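You operate a simulated robot arm through the tools that you are given. There is no shell and no other tool. Be economical: measure what you need, move in short steps, check, and stop when the job is done.

Carry out the task below with a simulated robot arm. There is one attempt and no reset: what you move stays moved.

TASK
Send pallet 2 on to the yellow-band gate, then halt the line.
Fine: lower the blue-band gate, start, and raise that gate again so that no other pallet passes; leave pallet 1 at its gate; start and halt at the main box, one press each.

Only the result counts: the job must be done as asked and must still hold three seconds after the hand-in. Knocking over, shifting, dropping, spilling or breaking anything else fails it.

THE ROBOT
A 6-joint arm with a two-finger gripper on a trunk, on a base that drives. Base frame: it is fixed to the floor where the robot stands at the start and does not move with it; the origin is under the middle of the robot, x ahead of it, y to its left, z up. Lengths are in cm, angles in degrees, forces in N, time in s.
With the tool pointing down near the work surface it reaches from about 20 to 58 cm from the robot's upright axis, wherever it stands. Its first joint turns from -166.0 to 166.0 degrees. Places, roughly: blue-band gate selector [80, 0, 100]; blue-band stop gate [160, 150, 90]; box latch [70, -40, 90]; conveyor chain [170, 180, 90]; infeed halt button [160, 250, 100]; infeed start button [160, 260, 100]; jog button [70, -10, 100]; lamp selector [160, 280, 100]; line air valve [20, -180, 70]; main halt button [70, -10, 100]; main start button [70, 0, 100]; mode selector [80, -20, 100]; motor isolator [150, 230, 70]; oiler selector [70, -40, 100]; pallet [50, -150, 100]; red-band gate selector [80, -10, 100]. Payload 2.45 kg.
The TCP is the grasp point between the finger pads, 2.6 cm short of the fingertips. In the tool frame z runs along the fingers and y along their closing line. Largest opening 9.6 cm; the body of the gripper starts 6.9 cm behind the TCP.
Orientation is told as [roll, pitch, yaw] about the base's x, y, z axes, in that order, counted from this pose: with the fingers straight down and closing along the base's y, the tool's x points along the base's -x, its y along +y and its z along -z.

THE INTERFACE
- The arm moves only by the tool drive_tool. Its argument "motion" is one flat list of numbers, 7 for each row, row after row: the shift along the tool's x, y, z in cm, then the turn, a rotation vector about the tool's x, y, z in degrees, then the closure in counts, from 0 (fully open) to 255 (shut). In form: [x, y, z, wx, wy, wz, grip, x, y, z, wx, wy, wz, grip, ...]. A call has 1 to 20 rows; each row is the pose to reach, as a shift and turn from the pose commanded when the call began, along the tool's axes at that moment. Rows are played at 5 a second. More than 5 cm and 8.6 degrees between two rows, or a gripper value outside its range, and nothing of the call is played. A pose out of reach is approached as far as the arm can. The call stops where the force on the tool passes 90 N (or 10 N more than at its start, if that is more) or the arm is blocked; 0.2 s more then pass. The fingers move at their own pace and stop on an object; they squeeze with about 39 N. The grip force told is the motor's: it shows also when the fingers shut on nothing. Time passes only in rows, and 0.2 s behind the last, so rows that repeat a pose let the fingers close. The reply holds the time, the measured pose of the TCP, the force on the tool along the base axes, the opening and the grip force, in the units named above and with some noise, with the torque about the TCP (base axes, N m) and any sound that the robot's microphone picked up, and new pictures: "pictures" is both (left out), scene, wrist or none.
- Cameras (640 x 400 px; columns grow to the right, rows downward): "scene" is now at [2.85, 12.96, 114.84]; the picture's right is [-0.30, -0.95, 0.00], its down [-0.26, 0.08, -0.96] and it looks along [0.92, -0.29, -0.27] (base axes); focal length 276 px, centre (320, 200). "wrist" rides on the gripper at [8.2, 0.3, -9.8] in the tool frame; the picture's right is [-0.04, 1.00, 0.00], its down [-0.73, -0.03, -0.68] and it looks along [-0.68, -0.03, 0.73] (tool axes); focal length 256 px, centre (320, 200). There is no depth. A picture from a camera that has moved, and an enlarged one, comes with that camera's place and axes in the base frame and with its lens.
- slide_trunk(by): slides the trunk up (or, below 0, down) by that many cm; the arm and the scene camera ride with it, the base frame stays. It gives what a move gives, with no picture.
- steer(legs): drives the robot by 1 to 6 legs, each [ahead, turn to the left] in cm and degrees, along the robot's own axes; the way and the turn of a leg run together, so that a leg with both is an arc; at most 150 cm and 180 degrees a leg. The arm and the cameras ride along, it lands a little off, and it stops where it bumps. It gives what a move gives, and a new picture of the scene camera.
- head_to(pan, tilt): turns the head with the scene camera to pan (to the left, within 155 degrees either way) and tilt (down, from -29 to 69), counted from straight ahead of the robot. It gives what a move gives, and a new picture of the scene camera.
- inspect(camera, box): a new picture of the part [left, top, right, bottom] of that camera's present view, enlarged. The clock stands still meanwhile.
- job_done(): hands the job in; it is judged then, once.

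Work in short steps. Places have to be worked out from the pictures, the camera data and where the tool is seen: move nearer, look again, correct. Check each grasp and each placing, and mend what went wrong. You have 120 turns and 260 pictures in all, those below and enlarged ones among them. Open the gripper and draw the arm clear of the work before you hand the job in, unless the task says otherwise; then end with one line.

The tools are called after "Request:" by a JSON object that holds its "method" and its "body". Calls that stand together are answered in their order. drive_tool: Moves the arm, as the interface text tells. Its arguments: {"type":"object","properties":{"motion":{"type":"array"},"pictures":{"type":"string","enum":["both","scene","wrist","none"]}},"required":["motion"]} The other tools are called the same way: slide_trunk (by) slides the trunk up or down; steer (legs) drives the base; head_to (pan, tilt) turns the head that bears the scene camera; inspect (camera, box) takes an enlarged picture of a part of a camera's view; job_done () hands the job in.

At the start:

```text
clock: 0.0
position: [44.9, -2.9, 100.1]
ee_rot: [-0.1, -0.1, 0.0]
contact_force: [0.0, 0.4, 0.2]
wrist_torque: [0.0, 0.03, 0.04]
width: 9.59
grip_force: 0.1
trunk travel left (down, up): [-15.0, 0.0]
robot x, y, heading: [0.09, -0.03, -0.0]
head pan, tilt: [-17.3, 15.7]
```

scene: 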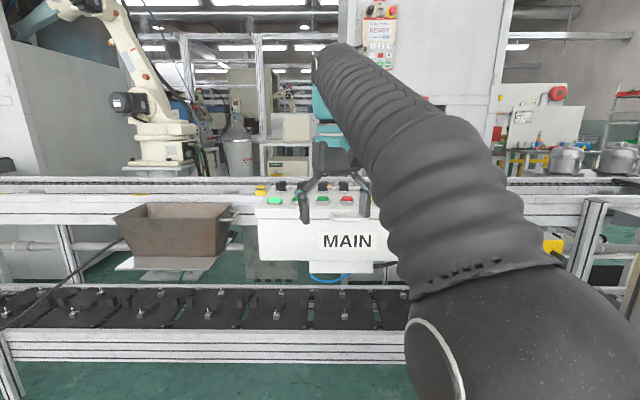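
wrist: 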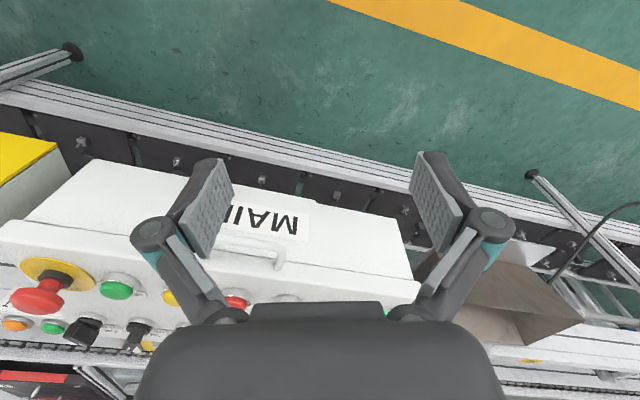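

The main box is ahead with buttons on top. I enlarge both views to read the labels.

Request:
{"method": "inspect", "body": {"camera": "scene", "box": [240, 160, 400, 260]}}

Request:
{"method": "inspect", "body": {"camera": "wrist", "box": [0, 200, 320, 400]}}

Request:
{"method": "head_to", "body": {"pan": 45, "tilt": 15}}

Request:
{"method": "head_to", "body": {"pan": -60, "tilt": 15}}

```text
4.00 times, centred on (320, 210) of scene
camera zoom: at [2.85, 12.96, 114.84], right [-0.3, -0.95, 0.0], down [-0.26, 0.08, -0.96], along [0.92, -0.29, -0.27], focal length 1102 px, centre (320, 160)
```

zoom: 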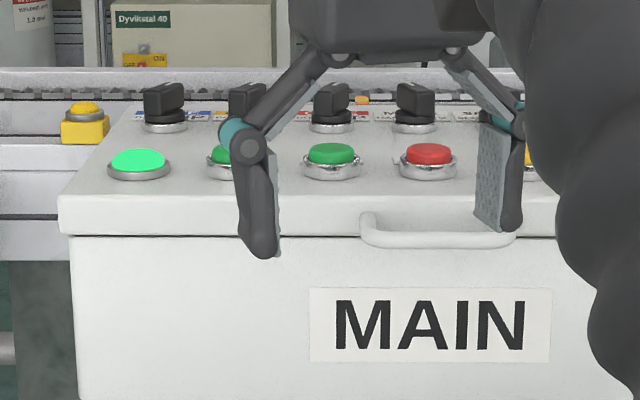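

```text
2.00 times, centred on (160, 300) of wrist
camera zoom: at [36.81, -2.61, 109.74], right [0.04, 1.0, 0.0], down [0.73, -0.03, 0.68], along [0.68, -0.03, -0.73], focal length 512 px, centre (640, 0)
```

zoom: 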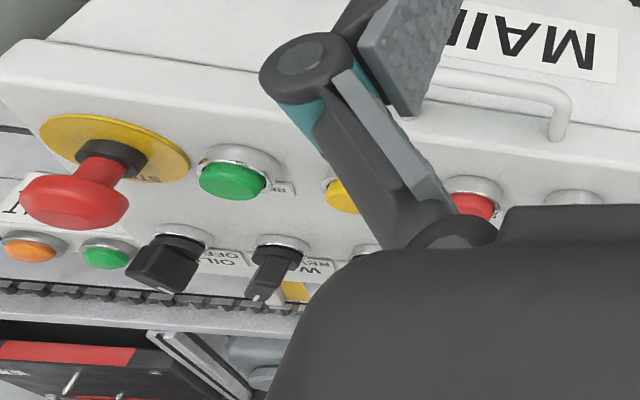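

```text
clock: 1.3
position: [44.85, -2.88, 100.07]
ee_rot: [0.0, -0.1, 0.0]
contact_force: [0.6, 0.1, 0.4]
wrist_torque: [0.0, 0.01, 0.0]
width: 9.58
grip_force: 0.1
trunk travel left (down, up): [-15.0, 0.0]
robot x, y, heading: [-0.04, -0.24, 0.1]
head pan, tilt: [45.0, 15.0]
camera scene: at [0.54, 22.34, 114.96], right [0.71, -0.71, 0.0], down [-0.18, -0.18, -0.97], along [0.68, 0.68, -0.26], focal length 276 px, centre (320, 200)
```

scene: 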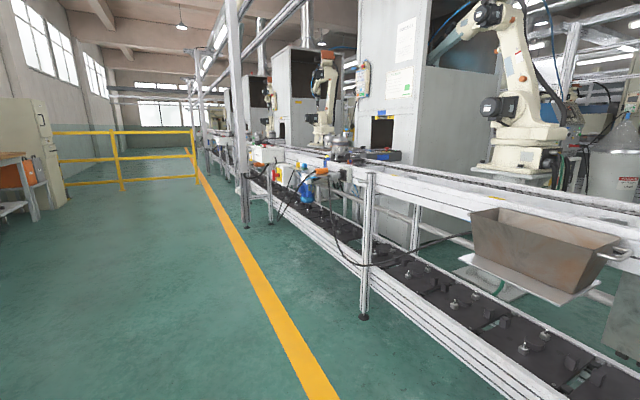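

```text
clock: 3.1
position: [44.85, -2.97, 100.04]
ee_rot: [0.0, -0.1, -0.1]
contact_force: [-0.1, 0.3, -0.4]
wrist_torque: [-0.02, -0.03, 0.01]
width: 9.62
grip_force: 0.0
trunk travel left (down, up): [-15.0, 0.0]
robot x, y, heading: [0.03, -0.07, -0.0]
head pan, tilt: [-60.0, 15.0]
camera scene: at [-1.39, 7.65, 114.96], right [-0.87, -0.5, 0.0], down [-0.13, 0.22, -0.97], along [0.48, -0.84, -0.26], focal length 276 px, centre (320, 200)
```

scene: 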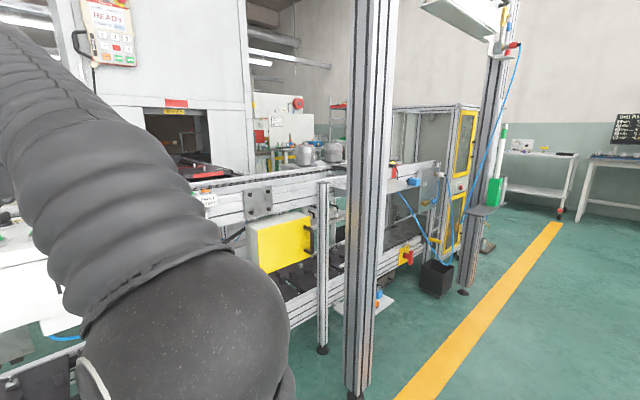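

Next I look toward the stop gates on the left and enlarge them.

Request:
{"method": "inspect", "body": {"camera": "scene", "box": [100, 90, 500, 340]}}

Request:
{"method": "head_to", "body": {"pan": 40, "tilt": 10}}

Request:
{"method": "inspect", "body": {"camera": "scene", "box": [240, 110, 440, 235]}}

Request:
{"method": "drive_tool", "body": {"motion": [4, 0, -4, 0, 0, 0, 255, 7, 0, -8, 0, 0, 0, 255, 10, 0, -12, 0, 0, 0, 255]}}

```text
1.60 times, centred on (300, 215) of scene
camera zoom: at [-1.39, 7.65, 114.96], right [-0.87, -0.5, 0.0], down [-0.13, 0.22, -0.97], along [0.48, -0.84, -0.26], focal length 441 px, centre (352, 176)
```

zoom: 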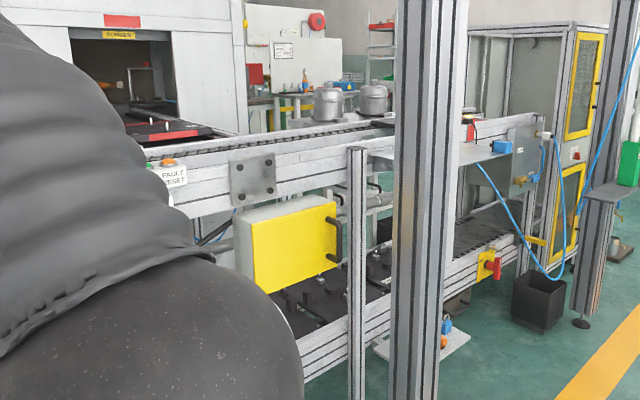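

```text
clock: 4.9
position: [44.87, -2.83, 100.03]
ee_rot: [0.0, -0.1, 0.1]
contact_force: [0.6, 0.7, 0.2]
wrist_torque: [0.03, -0.02, -0.01]
width: 9.57
grip_force: 0.1
trunk travel left (down, up): [-15.0, 0.0]
robot x, y, heading: [0.06, -0.07, -0.1]
head pan, tilt: [40.0, 10.0]
camera scene: at [1.06, 21.71, 115.77], right [0.64, -0.77, 0.0], down [-0.13, -0.11, -0.98], along [0.75, 0.63, -0.17], focal length 276 px, centre (320, 200)
```

scene: 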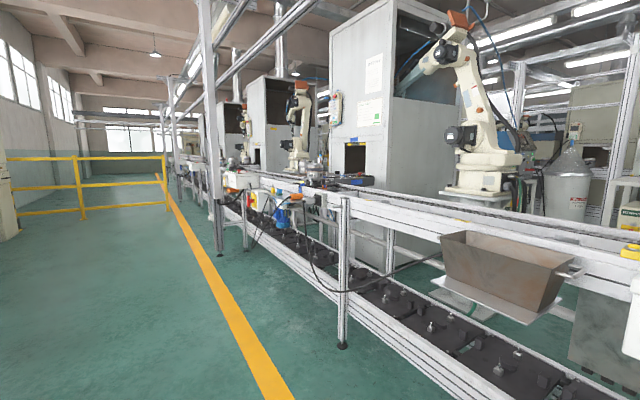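

```text
3.20 times, centred on (340, 172) of scene
camera zoom: at [1.06, 21.71, 115.77], right [0.64, -0.77, 0.0], down [-0.13, -0.11, -0.98], along [0.75, 0.63, -0.17], focal length 882 px, centre (256, 288)
```

zoom: 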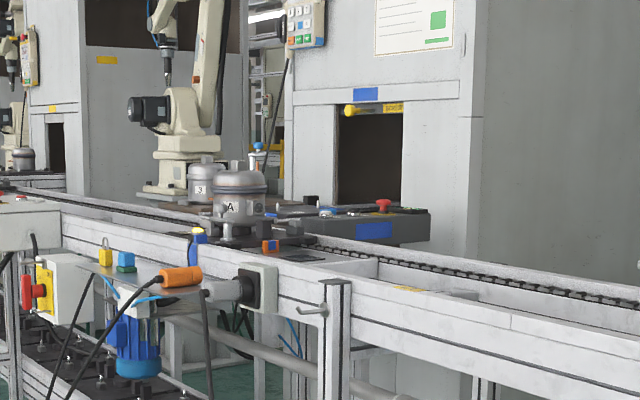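

```text
refused: row 1 steps farther than a row can; nothing moved
```

Steps were too long; I retract the arm in smaller rows.

Request:
{"method": "drive_tool", "body": {"motion": [3, 0, -3, 0, 0, 0, 255, 6, 0, -6, 0, 0, 0, 255, 9, 0, -9, 0, 0, 0, 255, 12, 0, -12, 0, 0, 0, 255, 15, 0, -14, 0, 0, 0, 255]}}

Request:
{"method": "head_to", "body": {"pan": -15, "tilt": 20}}

Request:
{"method": "inspect", "body": {"camera": "scene", "box": [200, 100, 440, 250]}}

```text
clock: 6.1
position: [33.16, -2.87, 101.12]
ee_rot: [-0.1, -0.7, -0.1]
contact_force: [0.3, -0.1, 1.0]
wrist_torque: [-0.02, 0.03, 0.01]
width: 0.03
grip_force: 28.5
out of reach, approached as far as the arm can: row 1, 2, 3, 4, 5
trunk travel left (down, up): [-15.0, 0.0]
robot x, y, heading: [0.3, 0.11, -0.0]
head pan, tilt: [40.0, 10.0]
camera scene: at [1.11, 21.71, 115.77], right [0.64, -0.77, 0.0], down [-0.13, -0.11, -0.98], along [0.75, 0.63, -0.17], focal length 276 px, centre (320, 200)
camera wrist: at [25.12, -2.67, 110.73], right [0.04, 1.0, 0.0], down [0.73, -0.03, 0.69], along [0.69, -0.03, -0.73], focal length 256 px, centre (320, 200)
```

scene: 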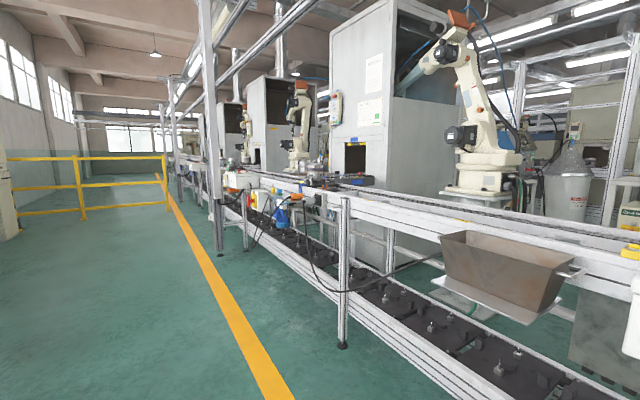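
wrist: 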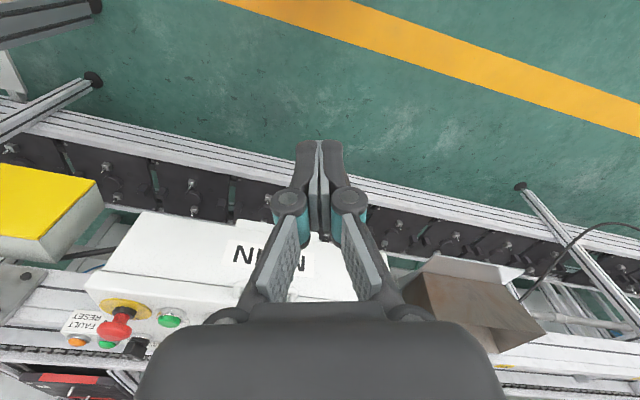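

```text
clock: 7.3
position: [33.33, -2.97, 101.1]
ee_rot: [-0.1, -0.8, -0.1]
contact_force: [-0.5, -1.0, 0.1]
wrist_torque: [0.0, 0.0, -0.01]
width: 0.0
grip_force: 28.2
trunk travel left (down, up): [-15.0, 0.0]
robot x, y, heading: [-0.19, 0.28, -0.2]
head pan, tilt: [-15.0, 20.0]
camera scene: at [2.93, 13.33, 114.14], right [-0.26, -0.97, 0.0], down [-0.33, 0.09, -0.94], along [0.91, -0.24, -0.34], focal length 276 px, centre (320, 200)
```

scene: 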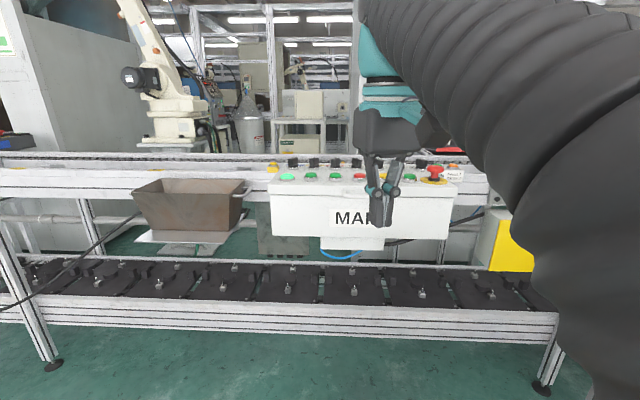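

```text
2.67 times, centred on (320, 175) of scene
camera zoom: at [2.93, 13.33, 114.14], right [-0.26, -0.97, 0.0], down [-0.33, 0.09, -0.94], along [0.91, -0.24, -0.34], focal length 735 px, centre (320, 267)
```

zoom: 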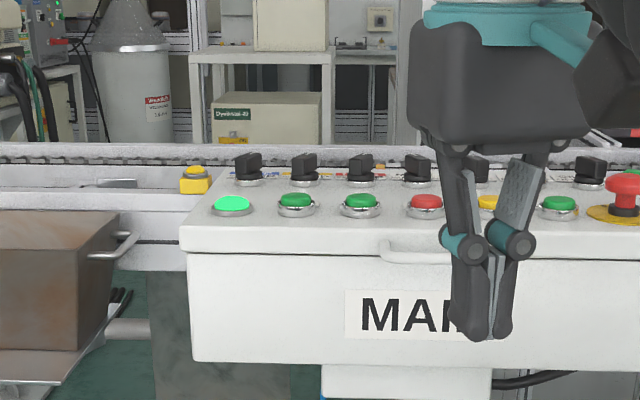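

The panel labels need a clearer view; I tilt the tool forward so the wrist camera sees the panel.

Request:
{"method": "drive_tool", "body": {"motion": [0, 0, 0, 0, -8, 0, 255, 0, 0, 0, 0, -16, 0, 255, 0, 0, 0, 0, -24, 0, 255, 0, 0, 0, 0, -32, 0, 255, 0, 0, -4, 0, -32, 0, 255, 0, 0, -8, 0, -32, 0, 255], "pictures": "wrist"}}

```text
clock: 8.7
position: [33.21, -3.19, 108.96]
ee_rot: [0.2, -31.2, -0.2]
contact_force: [0.2, -0.3, -0.2]
wrist_torque: [0.03, 0.01, 0.01]
width: 0.0
grip_force: 28.4
trunk travel left (down, up): [-15.0, 0.0]
robot x, y, heading: [-0.2, -0.27, -0.2]
head pan, tilt: [-15.0, 20.0]
camera wrist: at [21.29, -2.93, 113.08], right [0.04, 1.0, 0.02], down [0.28, -0.03, 0.96], along [0.96, -0.03, -0.28], focal length 256 px, centre (320, 200)
```

wrist: 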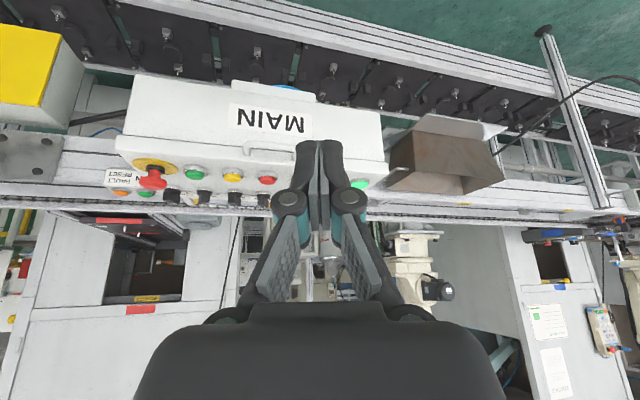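

I zoom in closely on the panel from both cameras for the legends.

Request:
{"method": "inspect", "body": {"camera": "wrist", "box": [90, 145, 290, 270]}}

Request:
{"method": "inspect", "body": {"camera": "scene", "box": [260, 150, 340, 200]}}

Request:
{"method": "inspect", "body": {"camera": "scene", "box": [330, 150, 410, 200]}}

```text
3.20 times, centred on (190, 208) of wrist
camera zoom: at [21.29, -2.93, 113.08], right [0.04, 1.0, 0.02], down [0.28, -0.03, 0.96], along [0.96, -0.03, -0.28], focal length 819 px, centre (736, 176)
```

zoom: 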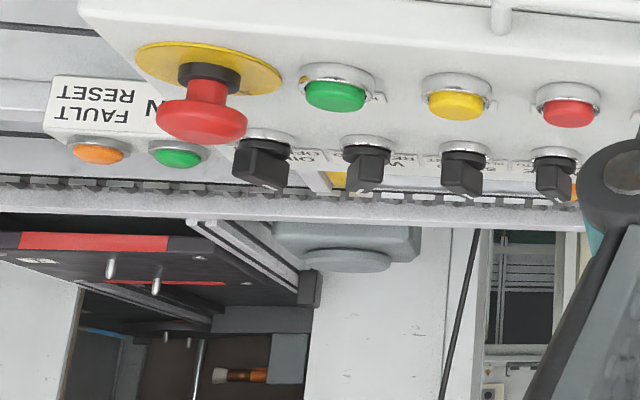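

```text
8.00 times, centred on (300, 175) of scene
camera zoom: at [2.84, 13.61, 116.64], right [-0.23, -0.97, 0.0], down [-0.08, 0.02, -1.0], along [0.97, -0.23, -0.08], focal length 2204 px, centre (480, 400)
```

zoom: 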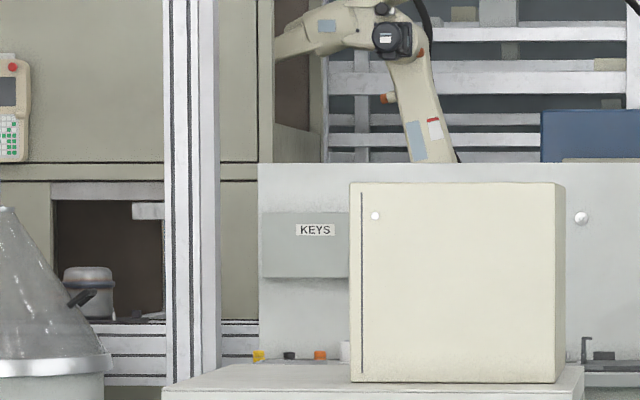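

```text
8.00 times, centred on (370, 175) of scene
camera zoom: at [2.84, 13.61, 116.64], right [-0.23, -0.97, 0.0], down [-0.08, 0.02, -1.0], along [0.97, -0.23, -0.08], focal length 2204 px, centre (-80, 400)
```

zoom: 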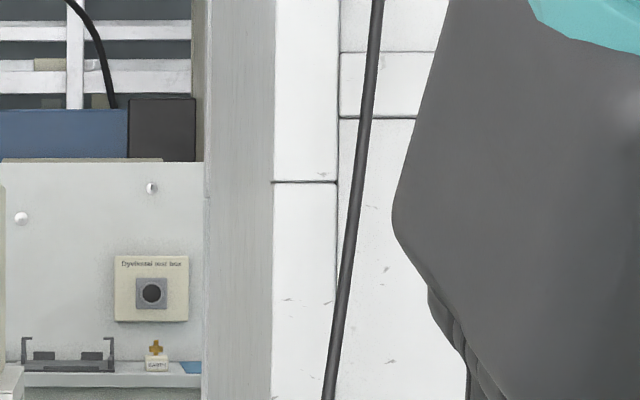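

The head tilt drifted with the arm move; I re-aim it down at the panel.

Request:
{"method": "head_to", "body": {"pan": -12, "tilt": 15}}

Request:
{"method": "inspect", "body": {"camera": "scene", "box": [260, 150, 380, 225]}}

```text
clock: 9.4
position: [33.2, -3.25, 108.93]
ee_rot: [0.2, -31.1, -0.1]
contact_force: [0.1, 0.1, -0.2]
wrist_torque: [0.0, -0.01, 0.0]
width: 0.0
grip_force: 28.2
trunk travel left (down, up): [-15.0, 0.0]
robot x, y, heading: [0.16, -0.04, 0.0]
head pan, tilt: [-12.0, 15.0]
camera scene: at [2.86, 13.64, 116.6], right [-0.23, -0.97, 0.0], down [-0.08, 0.02, -1.0], along [0.97, -0.23, -0.09], focal length 276 px, centre (320, 200)
```

scene: 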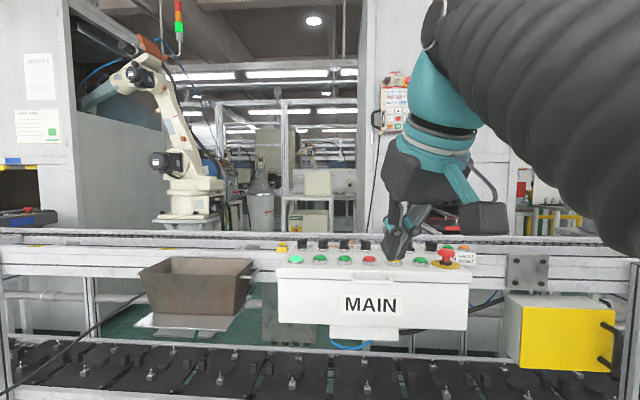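

```text
5.33 times, centred on (320, 188) of scene
camera zoom: at [2.86, 13.64, 116.6], right [-0.23, -0.97, 0.0], down [-0.08, 0.02, -1.0], along [0.97, -0.23, -0.09], focal length 1470 px, centre (320, 267)
```

zoom: 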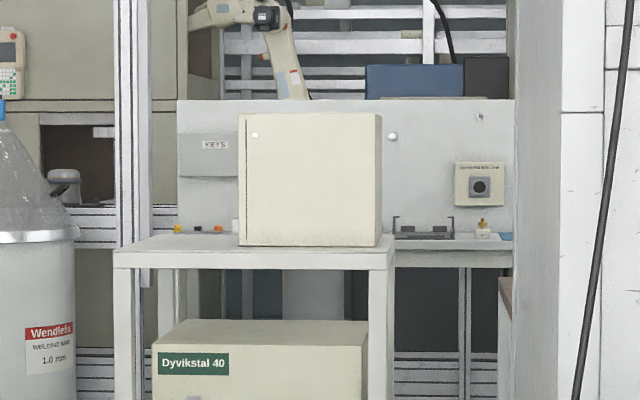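

The camera axes disagree with the reported tilt; I command the head again.

Request:
{"method": "head_to", "body": {"pan": -10, "tilt": 30}}

Request:
{"method": "inspect", "body": {"camera": "scene", "box": [260, 100, 420, 200]}}

```text
clock: 10.2
position: [33.31, -3.3, 109.09]
ee_rot: [0.1, -31.2, 0.0]
contact_force: [-0.1, 0.0, 1.1]
wrist_torque: [-0.02, -0.01, 0.01]
width: 0.0
grip_force: 28.4
trunk travel left (down, up): [-15.0, 0.0]
robot x, y, heading: [-0.36, -0.13, -0.2]
head pan, tilt: [-10.0, 30.0]
camera scene: at [2.95, 13.8, 116.33], right [-0.21, -0.98, 0.0], down [-0.11, 0.02, -0.99], along [0.97, -0.21, -0.11], focal length 276 px, centre (320, 200)
```

scene: 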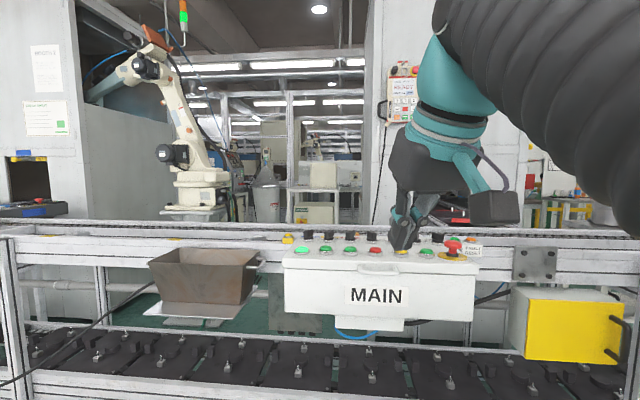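

```text
4.00 times, centred on (340, 150) of scene
camera zoom: at [2.95, 13.8, 116.33], right [-0.21, -0.98, 0.0], down [-0.11, 0.02, -0.99], along [0.97, -0.21, -0.11], focal length 1102 px, centre (240, 400)
```

zoom: 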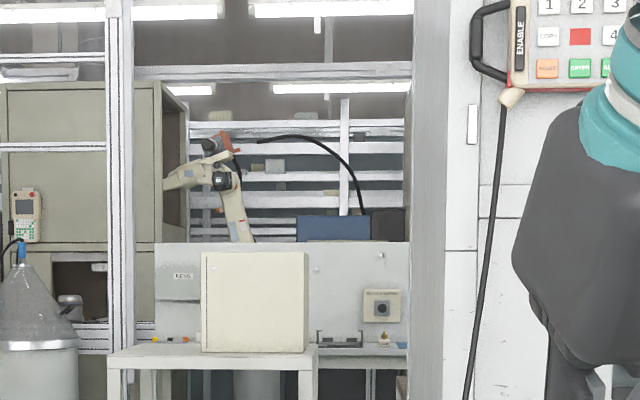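

I enlarge the panel at its present place in view.

Request:
{"method": "inspect", "body": {"camera": "scene", "box": [280, 225, 360, 275]}}

Request:
{"method": "inspect", "body": {"camera": "scene", "box": [340, 225, 420, 275]}}

Request:
{"method": "inspect", "body": {"camera": "scene", "box": [410, 225, 490, 275]}}

```text
8.00 times, centred on (320, 250) of scene
camera zoom: at [2.95, 13.8, 116.33], right [-0.21, -0.98, 0.0], down [-0.11, 0.02, -0.99], along [0.97, -0.21, -0.11], focal length 2204 px, centre (320, -200)
```

zoom: 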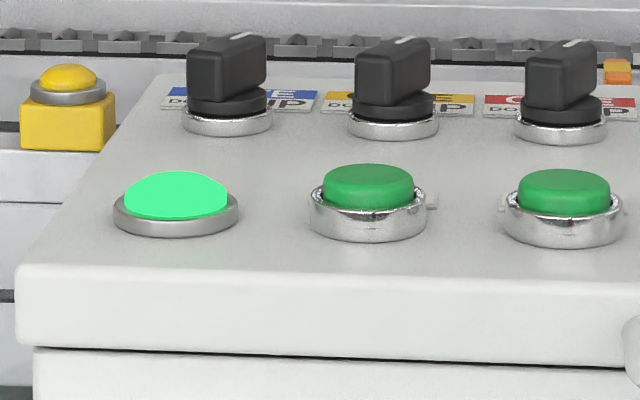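

```text
8.00 times, centred on (380, 250) of scene
camera zoom: at [2.95, 13.8, 116.33], right [-0.21, -0.98, 0.0], down [-0.11, 0.02, -0.99], along [0.97, -0.21, -0.11], focal length 2204 px, centre (-160, -200)
```

zoom: 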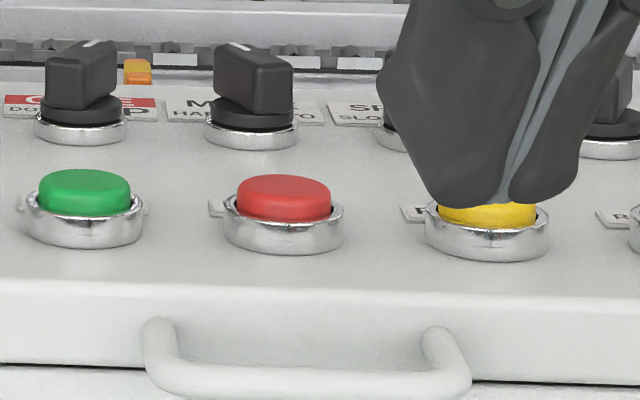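

```text
8.00 times, centred on (450, 250) of scene
camera zoom: at [2.95, 13.8, 116.33], right [-0.21, -0.98, 0.0], down [-0.11, 0.02, -0.99], along [0.97, -0.21, -0.11], focal length 2204 px, centre (-720, -200)
```

zoom: 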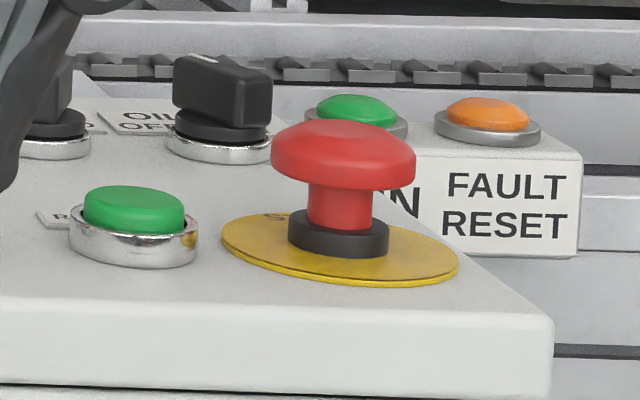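

The selectors are BLUE/YELLOW/RED gate, MODE, SPEED and OILER. I check the head's tilt and the floor clearance ahead.

Request:
{"method": "head_to", "body": {"pan": 10, "tilt": 60}}

```text
clock: 11.1
position: [32.75, -3.12, 109.52]
ee_rot: [-0.1, -32.1, -0.1]
contact_force: [-0.2, -0.8, 0.0]
wrist_torque: [0.01, -0.01, 0.01]
width: 0.02
grip_force: 28.2
trunk travel left (down, up): [-15.0, 0.0]
robot x, y, heading: [-0.34, 0.16, 0.1]
head pan, tilt: [10.0, 60.0]
camera scene: at [0.5, 16.89, 108.33], right [0.17, -0.98, 0.0], down [-0.85, -0.15, -0.5], along [0.49, 0.09, -0.87], focal length 276 px, centre (320, 200)
```

scene: 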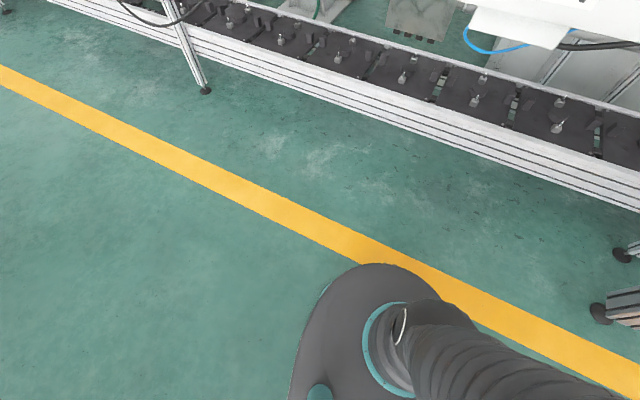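

The head now points down; the line runs about 16° off the base y-axis. I turn the robot square to the line and look down at clearance.

Request:
{"method": "steer", "body": {"legs": [[0, -16]]}}

Request:
{"method": "head_to", "body": {"pan": 20, "tilt": 50}}

```text
clock: 12.4
position: [30.6, -12.0, 109.52]
ee_rot: [-0.1, -32.1, -16.2]
contact_force: [0.9, 1.0, 0.6]
wrist_torque: [0.0, -0.02, -0.02]
width: 0.0
grip_force: 28.1
trunk travel left (down, up): [-15.0, 0.0]
robot x, y, heading: [0.25, -0.07, -15.8]
head pan, tilt: [10.0, 60.0]
camera scene: at [5.16, 16.08, 108.33], right [-0.11, -0.99, 0.0], down [-0.86, 0.09, -0.5], along [0.5, -0.05, -0.87], focal length 276 px, centre (320, 200)
```

scene: 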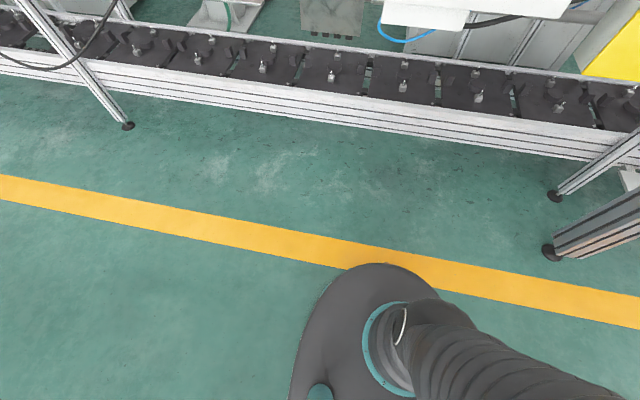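

```text
clock: 13.2
position: [30.61, -12.06, 109.47]
ee_rot: [0.0, -32.1, -16.2]
contact_force: [0.3, -0.6, 0.7]
wrist_torque: [-0.01, 0.01, -0.01]
width: 0.0
grip_force: 28.7
trunk travel left (down, up): [-15.0, 0.0]
robot x, y, heading: [0.15, -0.04, -16.4]
head pan, tilt: [20.0, 50.0]
camera scene: at [6.21, 17.3, 109.58], right [0.07, -1.0, 0.0], down [-0.76, -0.05, -0.64], along [0.64, 0.04, -0.77], focal length 276 px, centre (320, 200)
```

scene: 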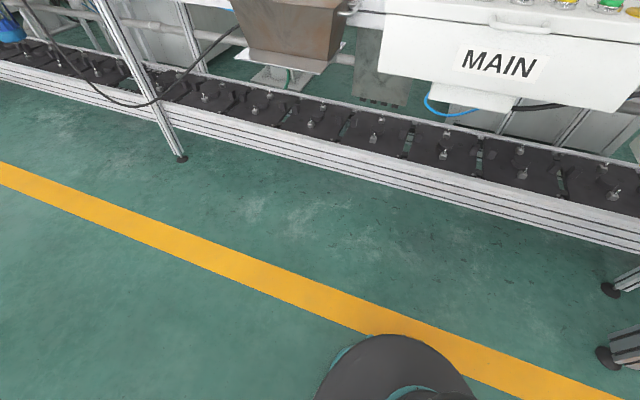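

Leg feet show the low conveyor front is ~85 cm off, so there is room. I drive 20 cm toward the box and look at the panel.

Request:
{"method": "steer", "body": {"legs": [[20, 0]]}}

Request:
{"method": "head_to", "body": {"pan": 8, "tilt": 35}}

```text
clock: 14.8
position: [50.3, -17.72, 109.4]
ee_rot: [-0.1, -32.1, -16.1]
contact_force: [-0.5, -0.3, -0.4]
wrist_torque: [0.03, -0.02, 0.01]
width: 0.0
grip_force: 28.8
trunk travel left (down, up): [-15.0, 0.0]
robot x, y, heading: [19.76, -5.84, -15.9]
head pan, tilt: [20.0, 50.0]
camera scene: at [25.85, 11.65, 109.58], right [0.07, -1.0, 0.0], down [-0.76, -0.05, -0.64], along [0.64, 0.04, -0.77], focal length 276 px, centre (320, 200)
```

scene: 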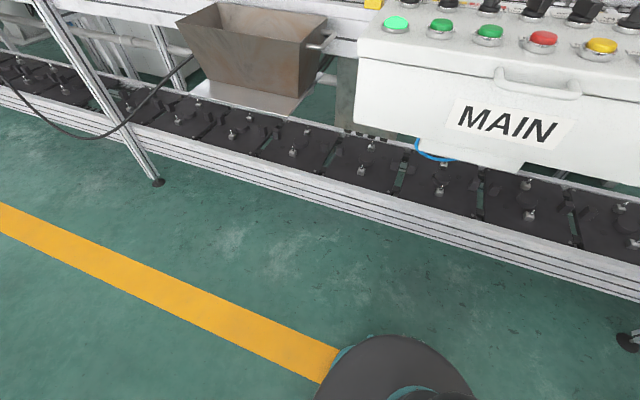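

```text
clock: 15.6
position: [50.29, -17.76, 109.48]
ee_rot: [0.0, -32.1, -16.1]
contact_force: [-0.3, -1.2, -0.3]
wrist_torque: [0.05, 0.03, 0.0]
width: 0.01
grip_force: 28.7
trunk travel left (down, up): [-15.0, 0.0]
robot x, y, heading: [19.92, -5.66, -16.1]
head pan, tilt: [8.0, 35.0]
camera scene: at [26.88, 9.89, 111.75], right [-0.14, -0.99, 0.0], down [-0.57, 0.08, -0.82], along [0.81, -0.11, -0.57], focal length 276 px, centre (320, 200)
```

scene: 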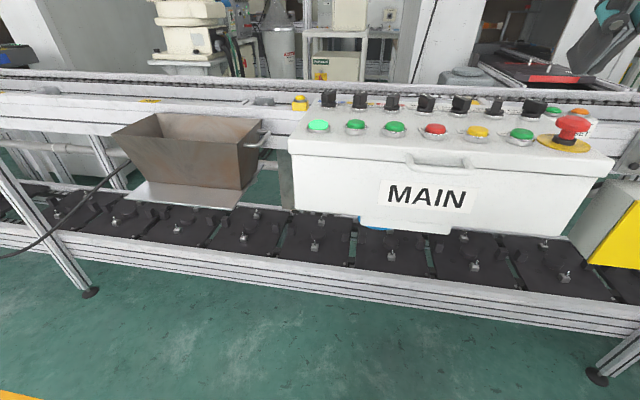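

Clear view of the panel. I enlarge it.

Request:
{"method": "inspect", "body": {"camera": "scene", "box": [300, 85, 412, 155]}}

Request:
{"method": "inspect", "body": {"camera": "scene", "box": [400, 85, 512, 155]}}

Request:
{"method": "inspect", "body": {"camera": "scene", "box": [490, 85, 602, 155]}}

```text
5.71 times, centred on (356, 120) of scene
camera zoom: at [26.88, 9.89, 111.75], right [-0.14, -0.99, 0.0], down [-0.57, 0.08, -0.82], along [0.81, -0.11, -0.57], focal length 1574 px, centre (114, 657)
```

zoom: 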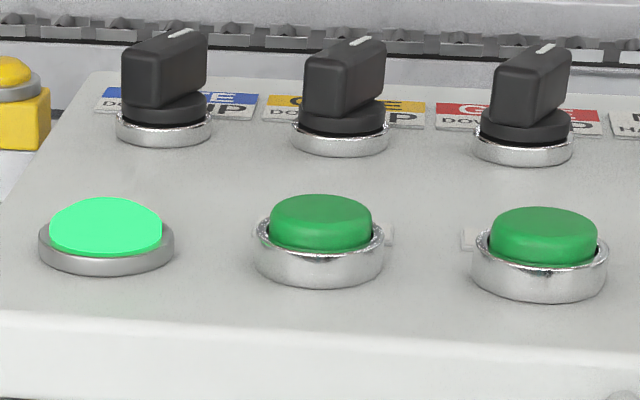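

```text
5.71 times, centred on (456, 120) of scene
camera zoom: at [26.88, 9.89, 111.75], right [-0.14, -0.99, 0.0], down [-0.57, 0.08, -0.82], along [0.81, -0.11, -0.57], focal length 1574 px, centre (-457, 657)
```

zoom: 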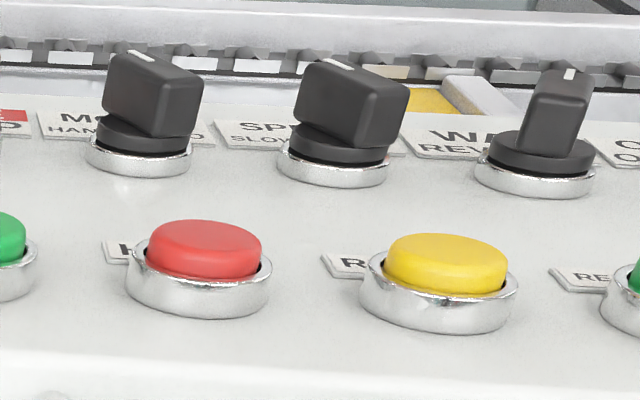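

```text
5.71 times, centred on (546, 120) of scene
camera zoom: at [26.88, 9.89, 111.75], right [-0.14, -0.99, 0.0], down [-0.57, 0.08, -0.82], along [0.81, -0.11, -0.57], focal length 1574 px, centre (-971, 657)
```

zoom: 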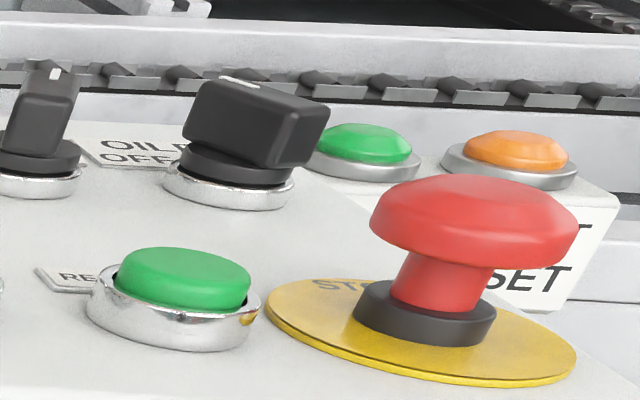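

Mode is at HAND, gates at UP. I bring the wrist camera closer over the panel to read button labels.

Request:
{"method": "drive_tool", "body": {"motion": [0.3, 3, 1, 0, 5, 0, 255, 0.6, 6, 2.5, 0, 10, 0, 255, 0.9, 9, 4, 0, 16, 0, 255, 1.2, 12, 5.7, 0, 22, 0, 255], "pictures": "wrist"}}

Request:
{"method": "inspect", "body": {"camera": "wrist", "box": [0, 200, 320, 400]}}

```text
clock: 16.6
position: [55.62, -6.83, 104.06]
ee_rot: [-0.1, -10.1, -16.1]
contact_force: [-0.8, 0.2, 0.6]
wrist_torque: [0.02, -0.04, 0.01]
width: 0.0
grip_force: 28.4
trunk travel left (down, up): [-15.0, 0.0]
robot x, y, heading: [19.65, -5.65, -16.0]
head pan, tilt: [8.0, 35.0]
camera wrist: at [46.42, -3.85, 112.29], right [0.32, 0.95, 0.01], down [0.57, -0.2, 0.8], along [0.76, -0.25, -0.6], focal length 256 px, centre (320, 200)
```

wrist: 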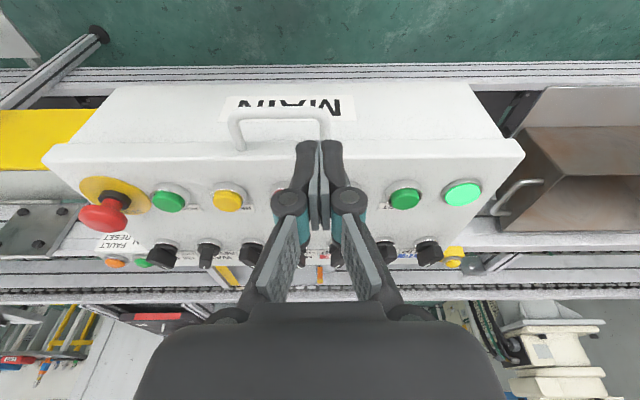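

```text
2.00 times, centred on (160, 300) of wrist
camera zoom: at [46.42, -3.85, 112.29], right [0.32, 0.95, 0.01], down [0.57, -0.2, 0.8], along [0.76, -0.25, -0.6], focal length 512 px, centre (640, 0)
```

zoom: 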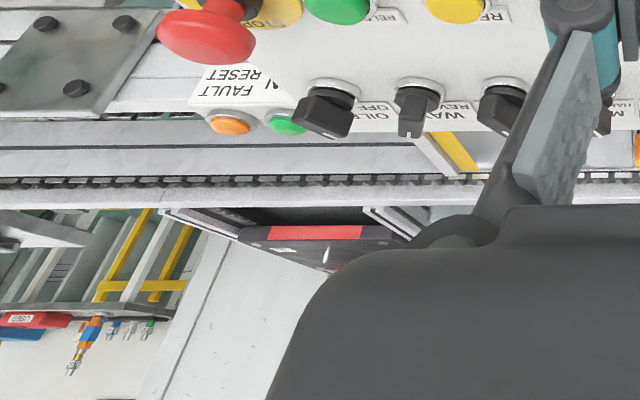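

I zoom on the individual button labels.

Request:
{"method": "inspect", "body": {"camera": "wrist", "box": [130, 170, 290, 270]}}

Request:
{"method": "inspect", "body": {"camera": "wrist", "box": [350, 170, 510, 270]}}

```text
4.00 times, centred on (210, 220) of wrist
camera zoom: at [46.42, -3.85, 112.29], right [0.32, 0.95, 0.01], down [0.57, -0.2, 0.8], along [0.76, -0.25, -0.6], focal length 1024 px, centre (760, 120)
```

zoom: 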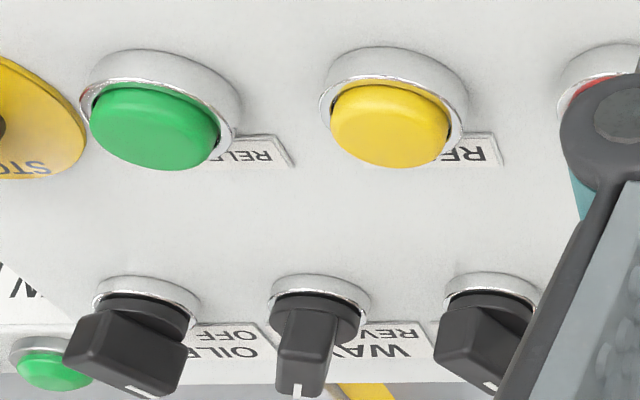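

```text
4.00 times, centred on (430, 220) of wrist
camera zoom: at [46.42, -3.85, 112.29], right [0.32, 0.95, 0.01], down [0.57, -0.2, 0.8], along [0.76, -0.25, -0.6], focal length 1024 px, centre (-120, 120)
```

zoom: 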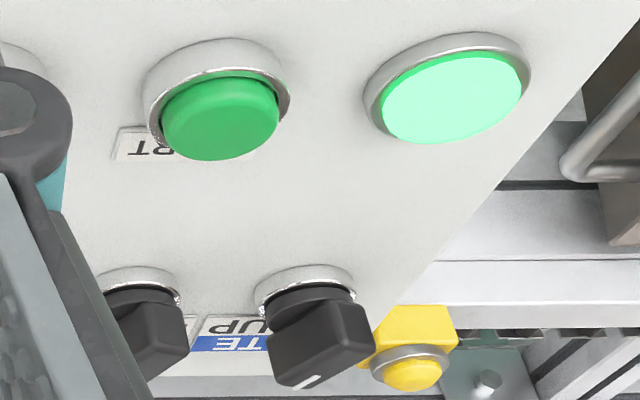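

START confirmed (…RT) as the second button. The WAY selector stands mid-way, so I look from the right side to read it, MODE and SPEED.

Request:
{"method": "drive_tool", "body": {"motion": [0, -5, 0, 0, 0, 0, 255, 0, -10, 0, 0, 0, 0, 255, 0, -15, 0, 0, 0, 0, 255, 0, -20, 0, 0, 0, 0, 255], "pictures": "wrist"}}

Request:
{"method": "inspect", "body": {"camera": "wrist", "box": [340, 150, 500, 250]}}

Request:
{"method": "inspect", "body": {"camera": "wrist", "box": [480, 150, 640, 250]}}

```text
clock: 17.6
position: [50.11, -25.79, 103.94]
ee_rot: [-0.1, -10.1, -16.1]
contact_force: [-0.1, 0.2, -0.6]
wrist_torque: [-0.04, -0.02, -0.02]
width: 0.01
grip_force: 28.4
trunk travel left (down, up): [-15.0, 0.0]
robot x, y, heading: [19.9, -5.48, -16.3]
head pan, tilt: [8.0, 35.0]
camera wrist: at [40.94, -22.81, 112.11], right [0.31, 0.95, 0.01], down [0.57, -0.19, 0.8], along [0.76, -0.25, -0.6], focal length 256 px, centre (320, 200)
```

wrist: 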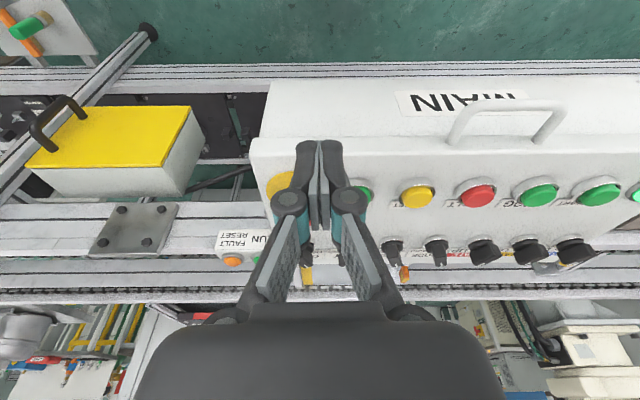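

```text
4.00 times, centred on (420, 200) of wrist
camera zoom: at [40.94, -22.81, 112.11], right [0.31, 0.95, 0.01], down [0.57, -0.19, 0.8], along [0.76, -0.25, -0.6], focal length 1024 px, centre (-80, 200)
```

zoom: 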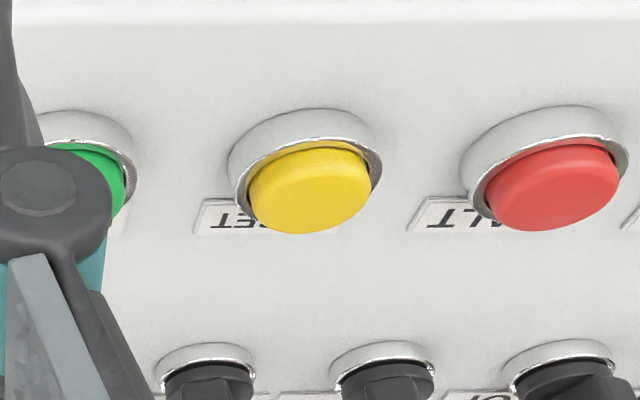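

```text
4.00 times, centred on (560, 200) of wrist
camera zoom: at [40.94, -22.81, 112.11], right [0.31, 0.95, 0.01], down [0.57, -0.19, 0.8], along [0.76, -0.25, -0.6], focal length 1024 px, centre (-640, 200)
```

zoom: 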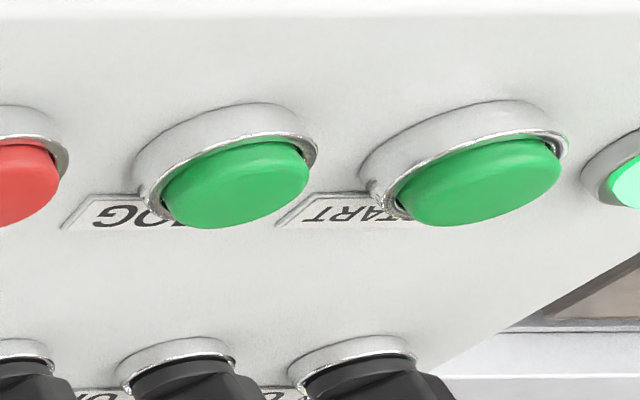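

START, JOG, HALT, RESET confirmed. Now the selector labels from this angle.

Request:
{"method": "inspect", "body": {"camera": "wrist", "box": [360, 220, 480, 295]}}

Request:
{"method": "inspect", "body": {"camera": "wrist", "box": [480, 220, 600, 295]}}

Request:
{"method": "inspect", "body": {"camera": "scene", "box": [400, 85, 560, 185]}}

```text
5.33 times, centred on (420, 258) of wrist
camera zoom: at [40.94, -22.81, 112.11], right [0.31, 0.95, 0.01], down [0.57, -0.19, 0.8], along [0.76, -0.25, -0.6], focal length 1365 px, centre (-213, -107)
```

zoom: 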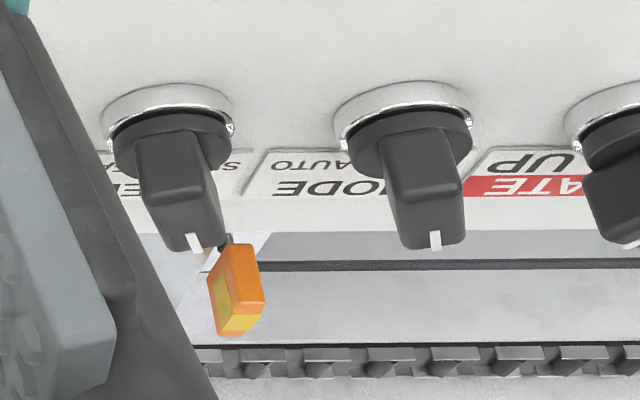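

```text
5.33 times, centred on (540, 258) of wrist
camera zoom: at [40.94, -22.81, 112.11], right [0.31, 0.95, 0.01], down [0.57, -0.19, 0.8], along [0.76, -0.25, -0.6], focal length 1365 px, centre (-853, -107)
```

zoom: 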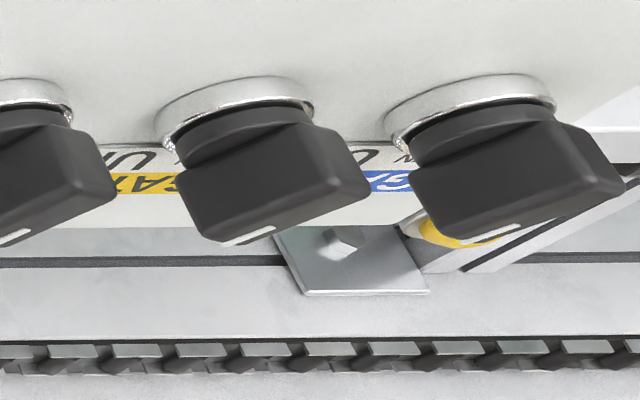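

```text
4.00 times, centred on (480, 135) of scene
camera zoom: at [26.88, 9.91, 111.75], right [-0.14, -0.99, 0.0], down [-0.57, 0.08, -0.82], along [0.81, -0.12, -0.57], focal length 1102 px, centre (-320, 460)
```

zoom: 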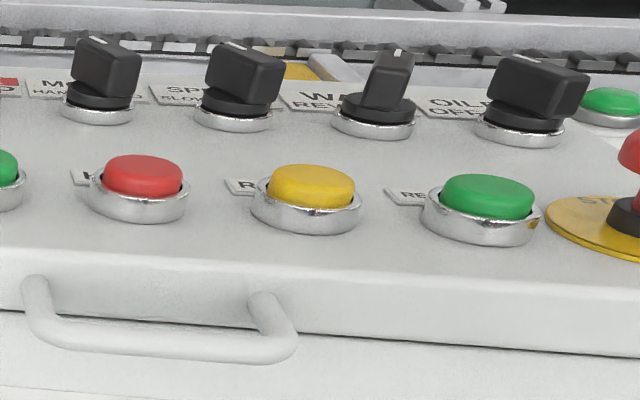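

Gates are UP, mode HAND, speed SLOW, way FWD. I look for posted instructions and the pallet states.

Request:
{"method": "head_to", "body": {"pan": 55, "tilt": 5}}

Request:
{"method": "inspect", "body": {"camera": "scene", "box": [300, 60, 500, 185]}}

Request:
{"method": "head_to", "body": {"pan": -40, "tilt": 5}}

Request:
{"method": "head_to", "body": {"pan": 5, "tilt": 0}}

```text
clock: 18.7
position: [50.08, -25.76, 103.95]
ee_rot: [0.1, -10.1, -16.1]
contact_force: [0.5, -0.9, 0.5]
wrist_torque: [-0.02, 0.0, 0.01]
width: 0.02
grip_force: 28.2
trunk travel left (down, up): [-15.0, 0.0]
robot x, y, heading: [19.49, -5.91, -15.9]
head pan, tilt: [55.0, 5.0]
camera scene: at [25.32, 16.88, 116.57], right [0.63, -0.78, 0.0], down [-0.07, -0.06, -1.0], along [0.78, 0.63, -0.09], focal length 276 px, centre (320, 200)
```

scene: 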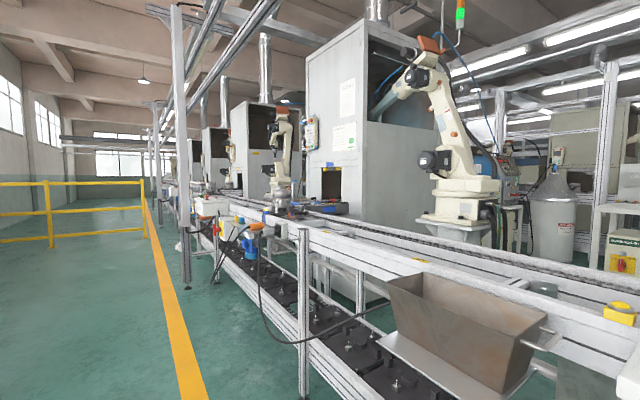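

```text
3.20 times, centred on (400, 122) of scene
camera zoom: at [25.32, 16.88, 116.57], right [0.63, -0.78, 0.0], down [-0.07, -0.06, -1.0], along [0.78, 0.63, -0.09], focal length 882 px, centre (64, 448)
```

zoom: 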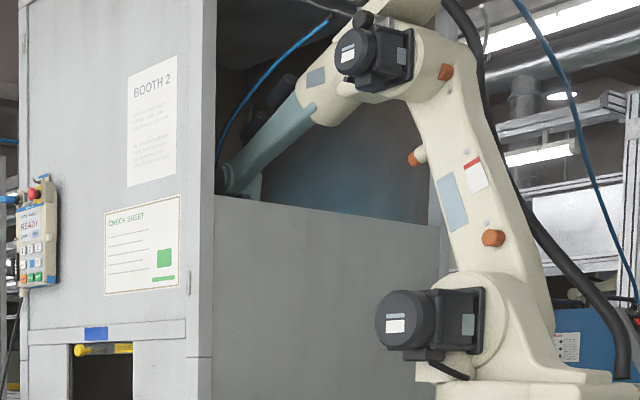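

```text
clock: 20.4
position: [50.17, -25.72, 103.94]
ee_rot: [0.1, -10.1, -16.1]
contact_force: [-0.4, -0.4, 0.0]
wrist_torque: [0.0, 0.01, 0.03]
width: 0.01
grip_force: 28.0
trunk travel left (down, up): [-15.0, 0.0]
robot x, y, heading: [19.48, -5.44, -16.1]
head pan, tilt: [-40.0, 5.0]
camera scene: at [23.29, 3.5, 116.58], right [-0.83, -0.56, 0.0], down [-0.05, 0.07, -1.0], along [0.56, -0.83, -0.09], focal length 276 px, centre (320, 200)
```

scene: 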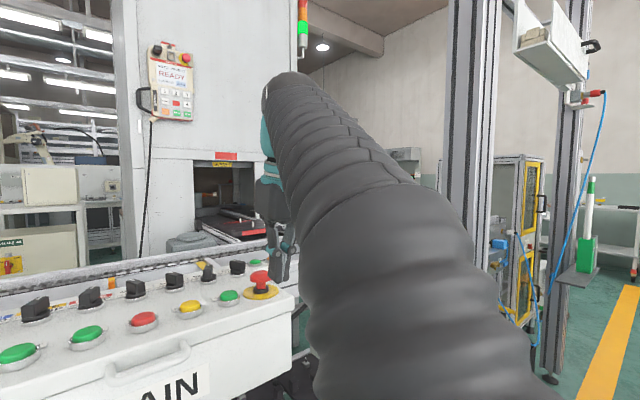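

```text
clock: 21.5
position: [50.17, -25.65, 103.89]
ee_rot: [0.0, -10.2, -16.0]
contact_force: [0.6, 0.0, -0.4]
wrist_torque: [-0.01, -0.02, 0.01]
width: 0.03
grip_force: 28.9
trunk travel left (down, up): [-15.0, 0.0]
robot x, y, heading: [19.43, -5.31, -16.3]
head pan, tilt: [5.0, 0.0]
camera scene: at [27.0, 9.38, 117.37], right [-0.19, -0.98, 0.0], down [0.0, 0.0, -1.0], along [0.98, -0.19, 0.0], focal length 276 px, centre (320, 200)
```

scene: 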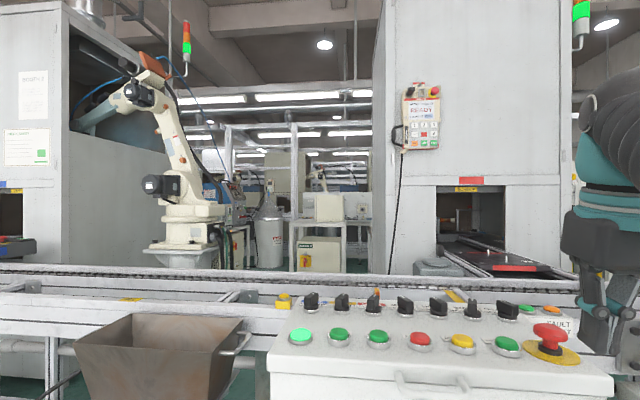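

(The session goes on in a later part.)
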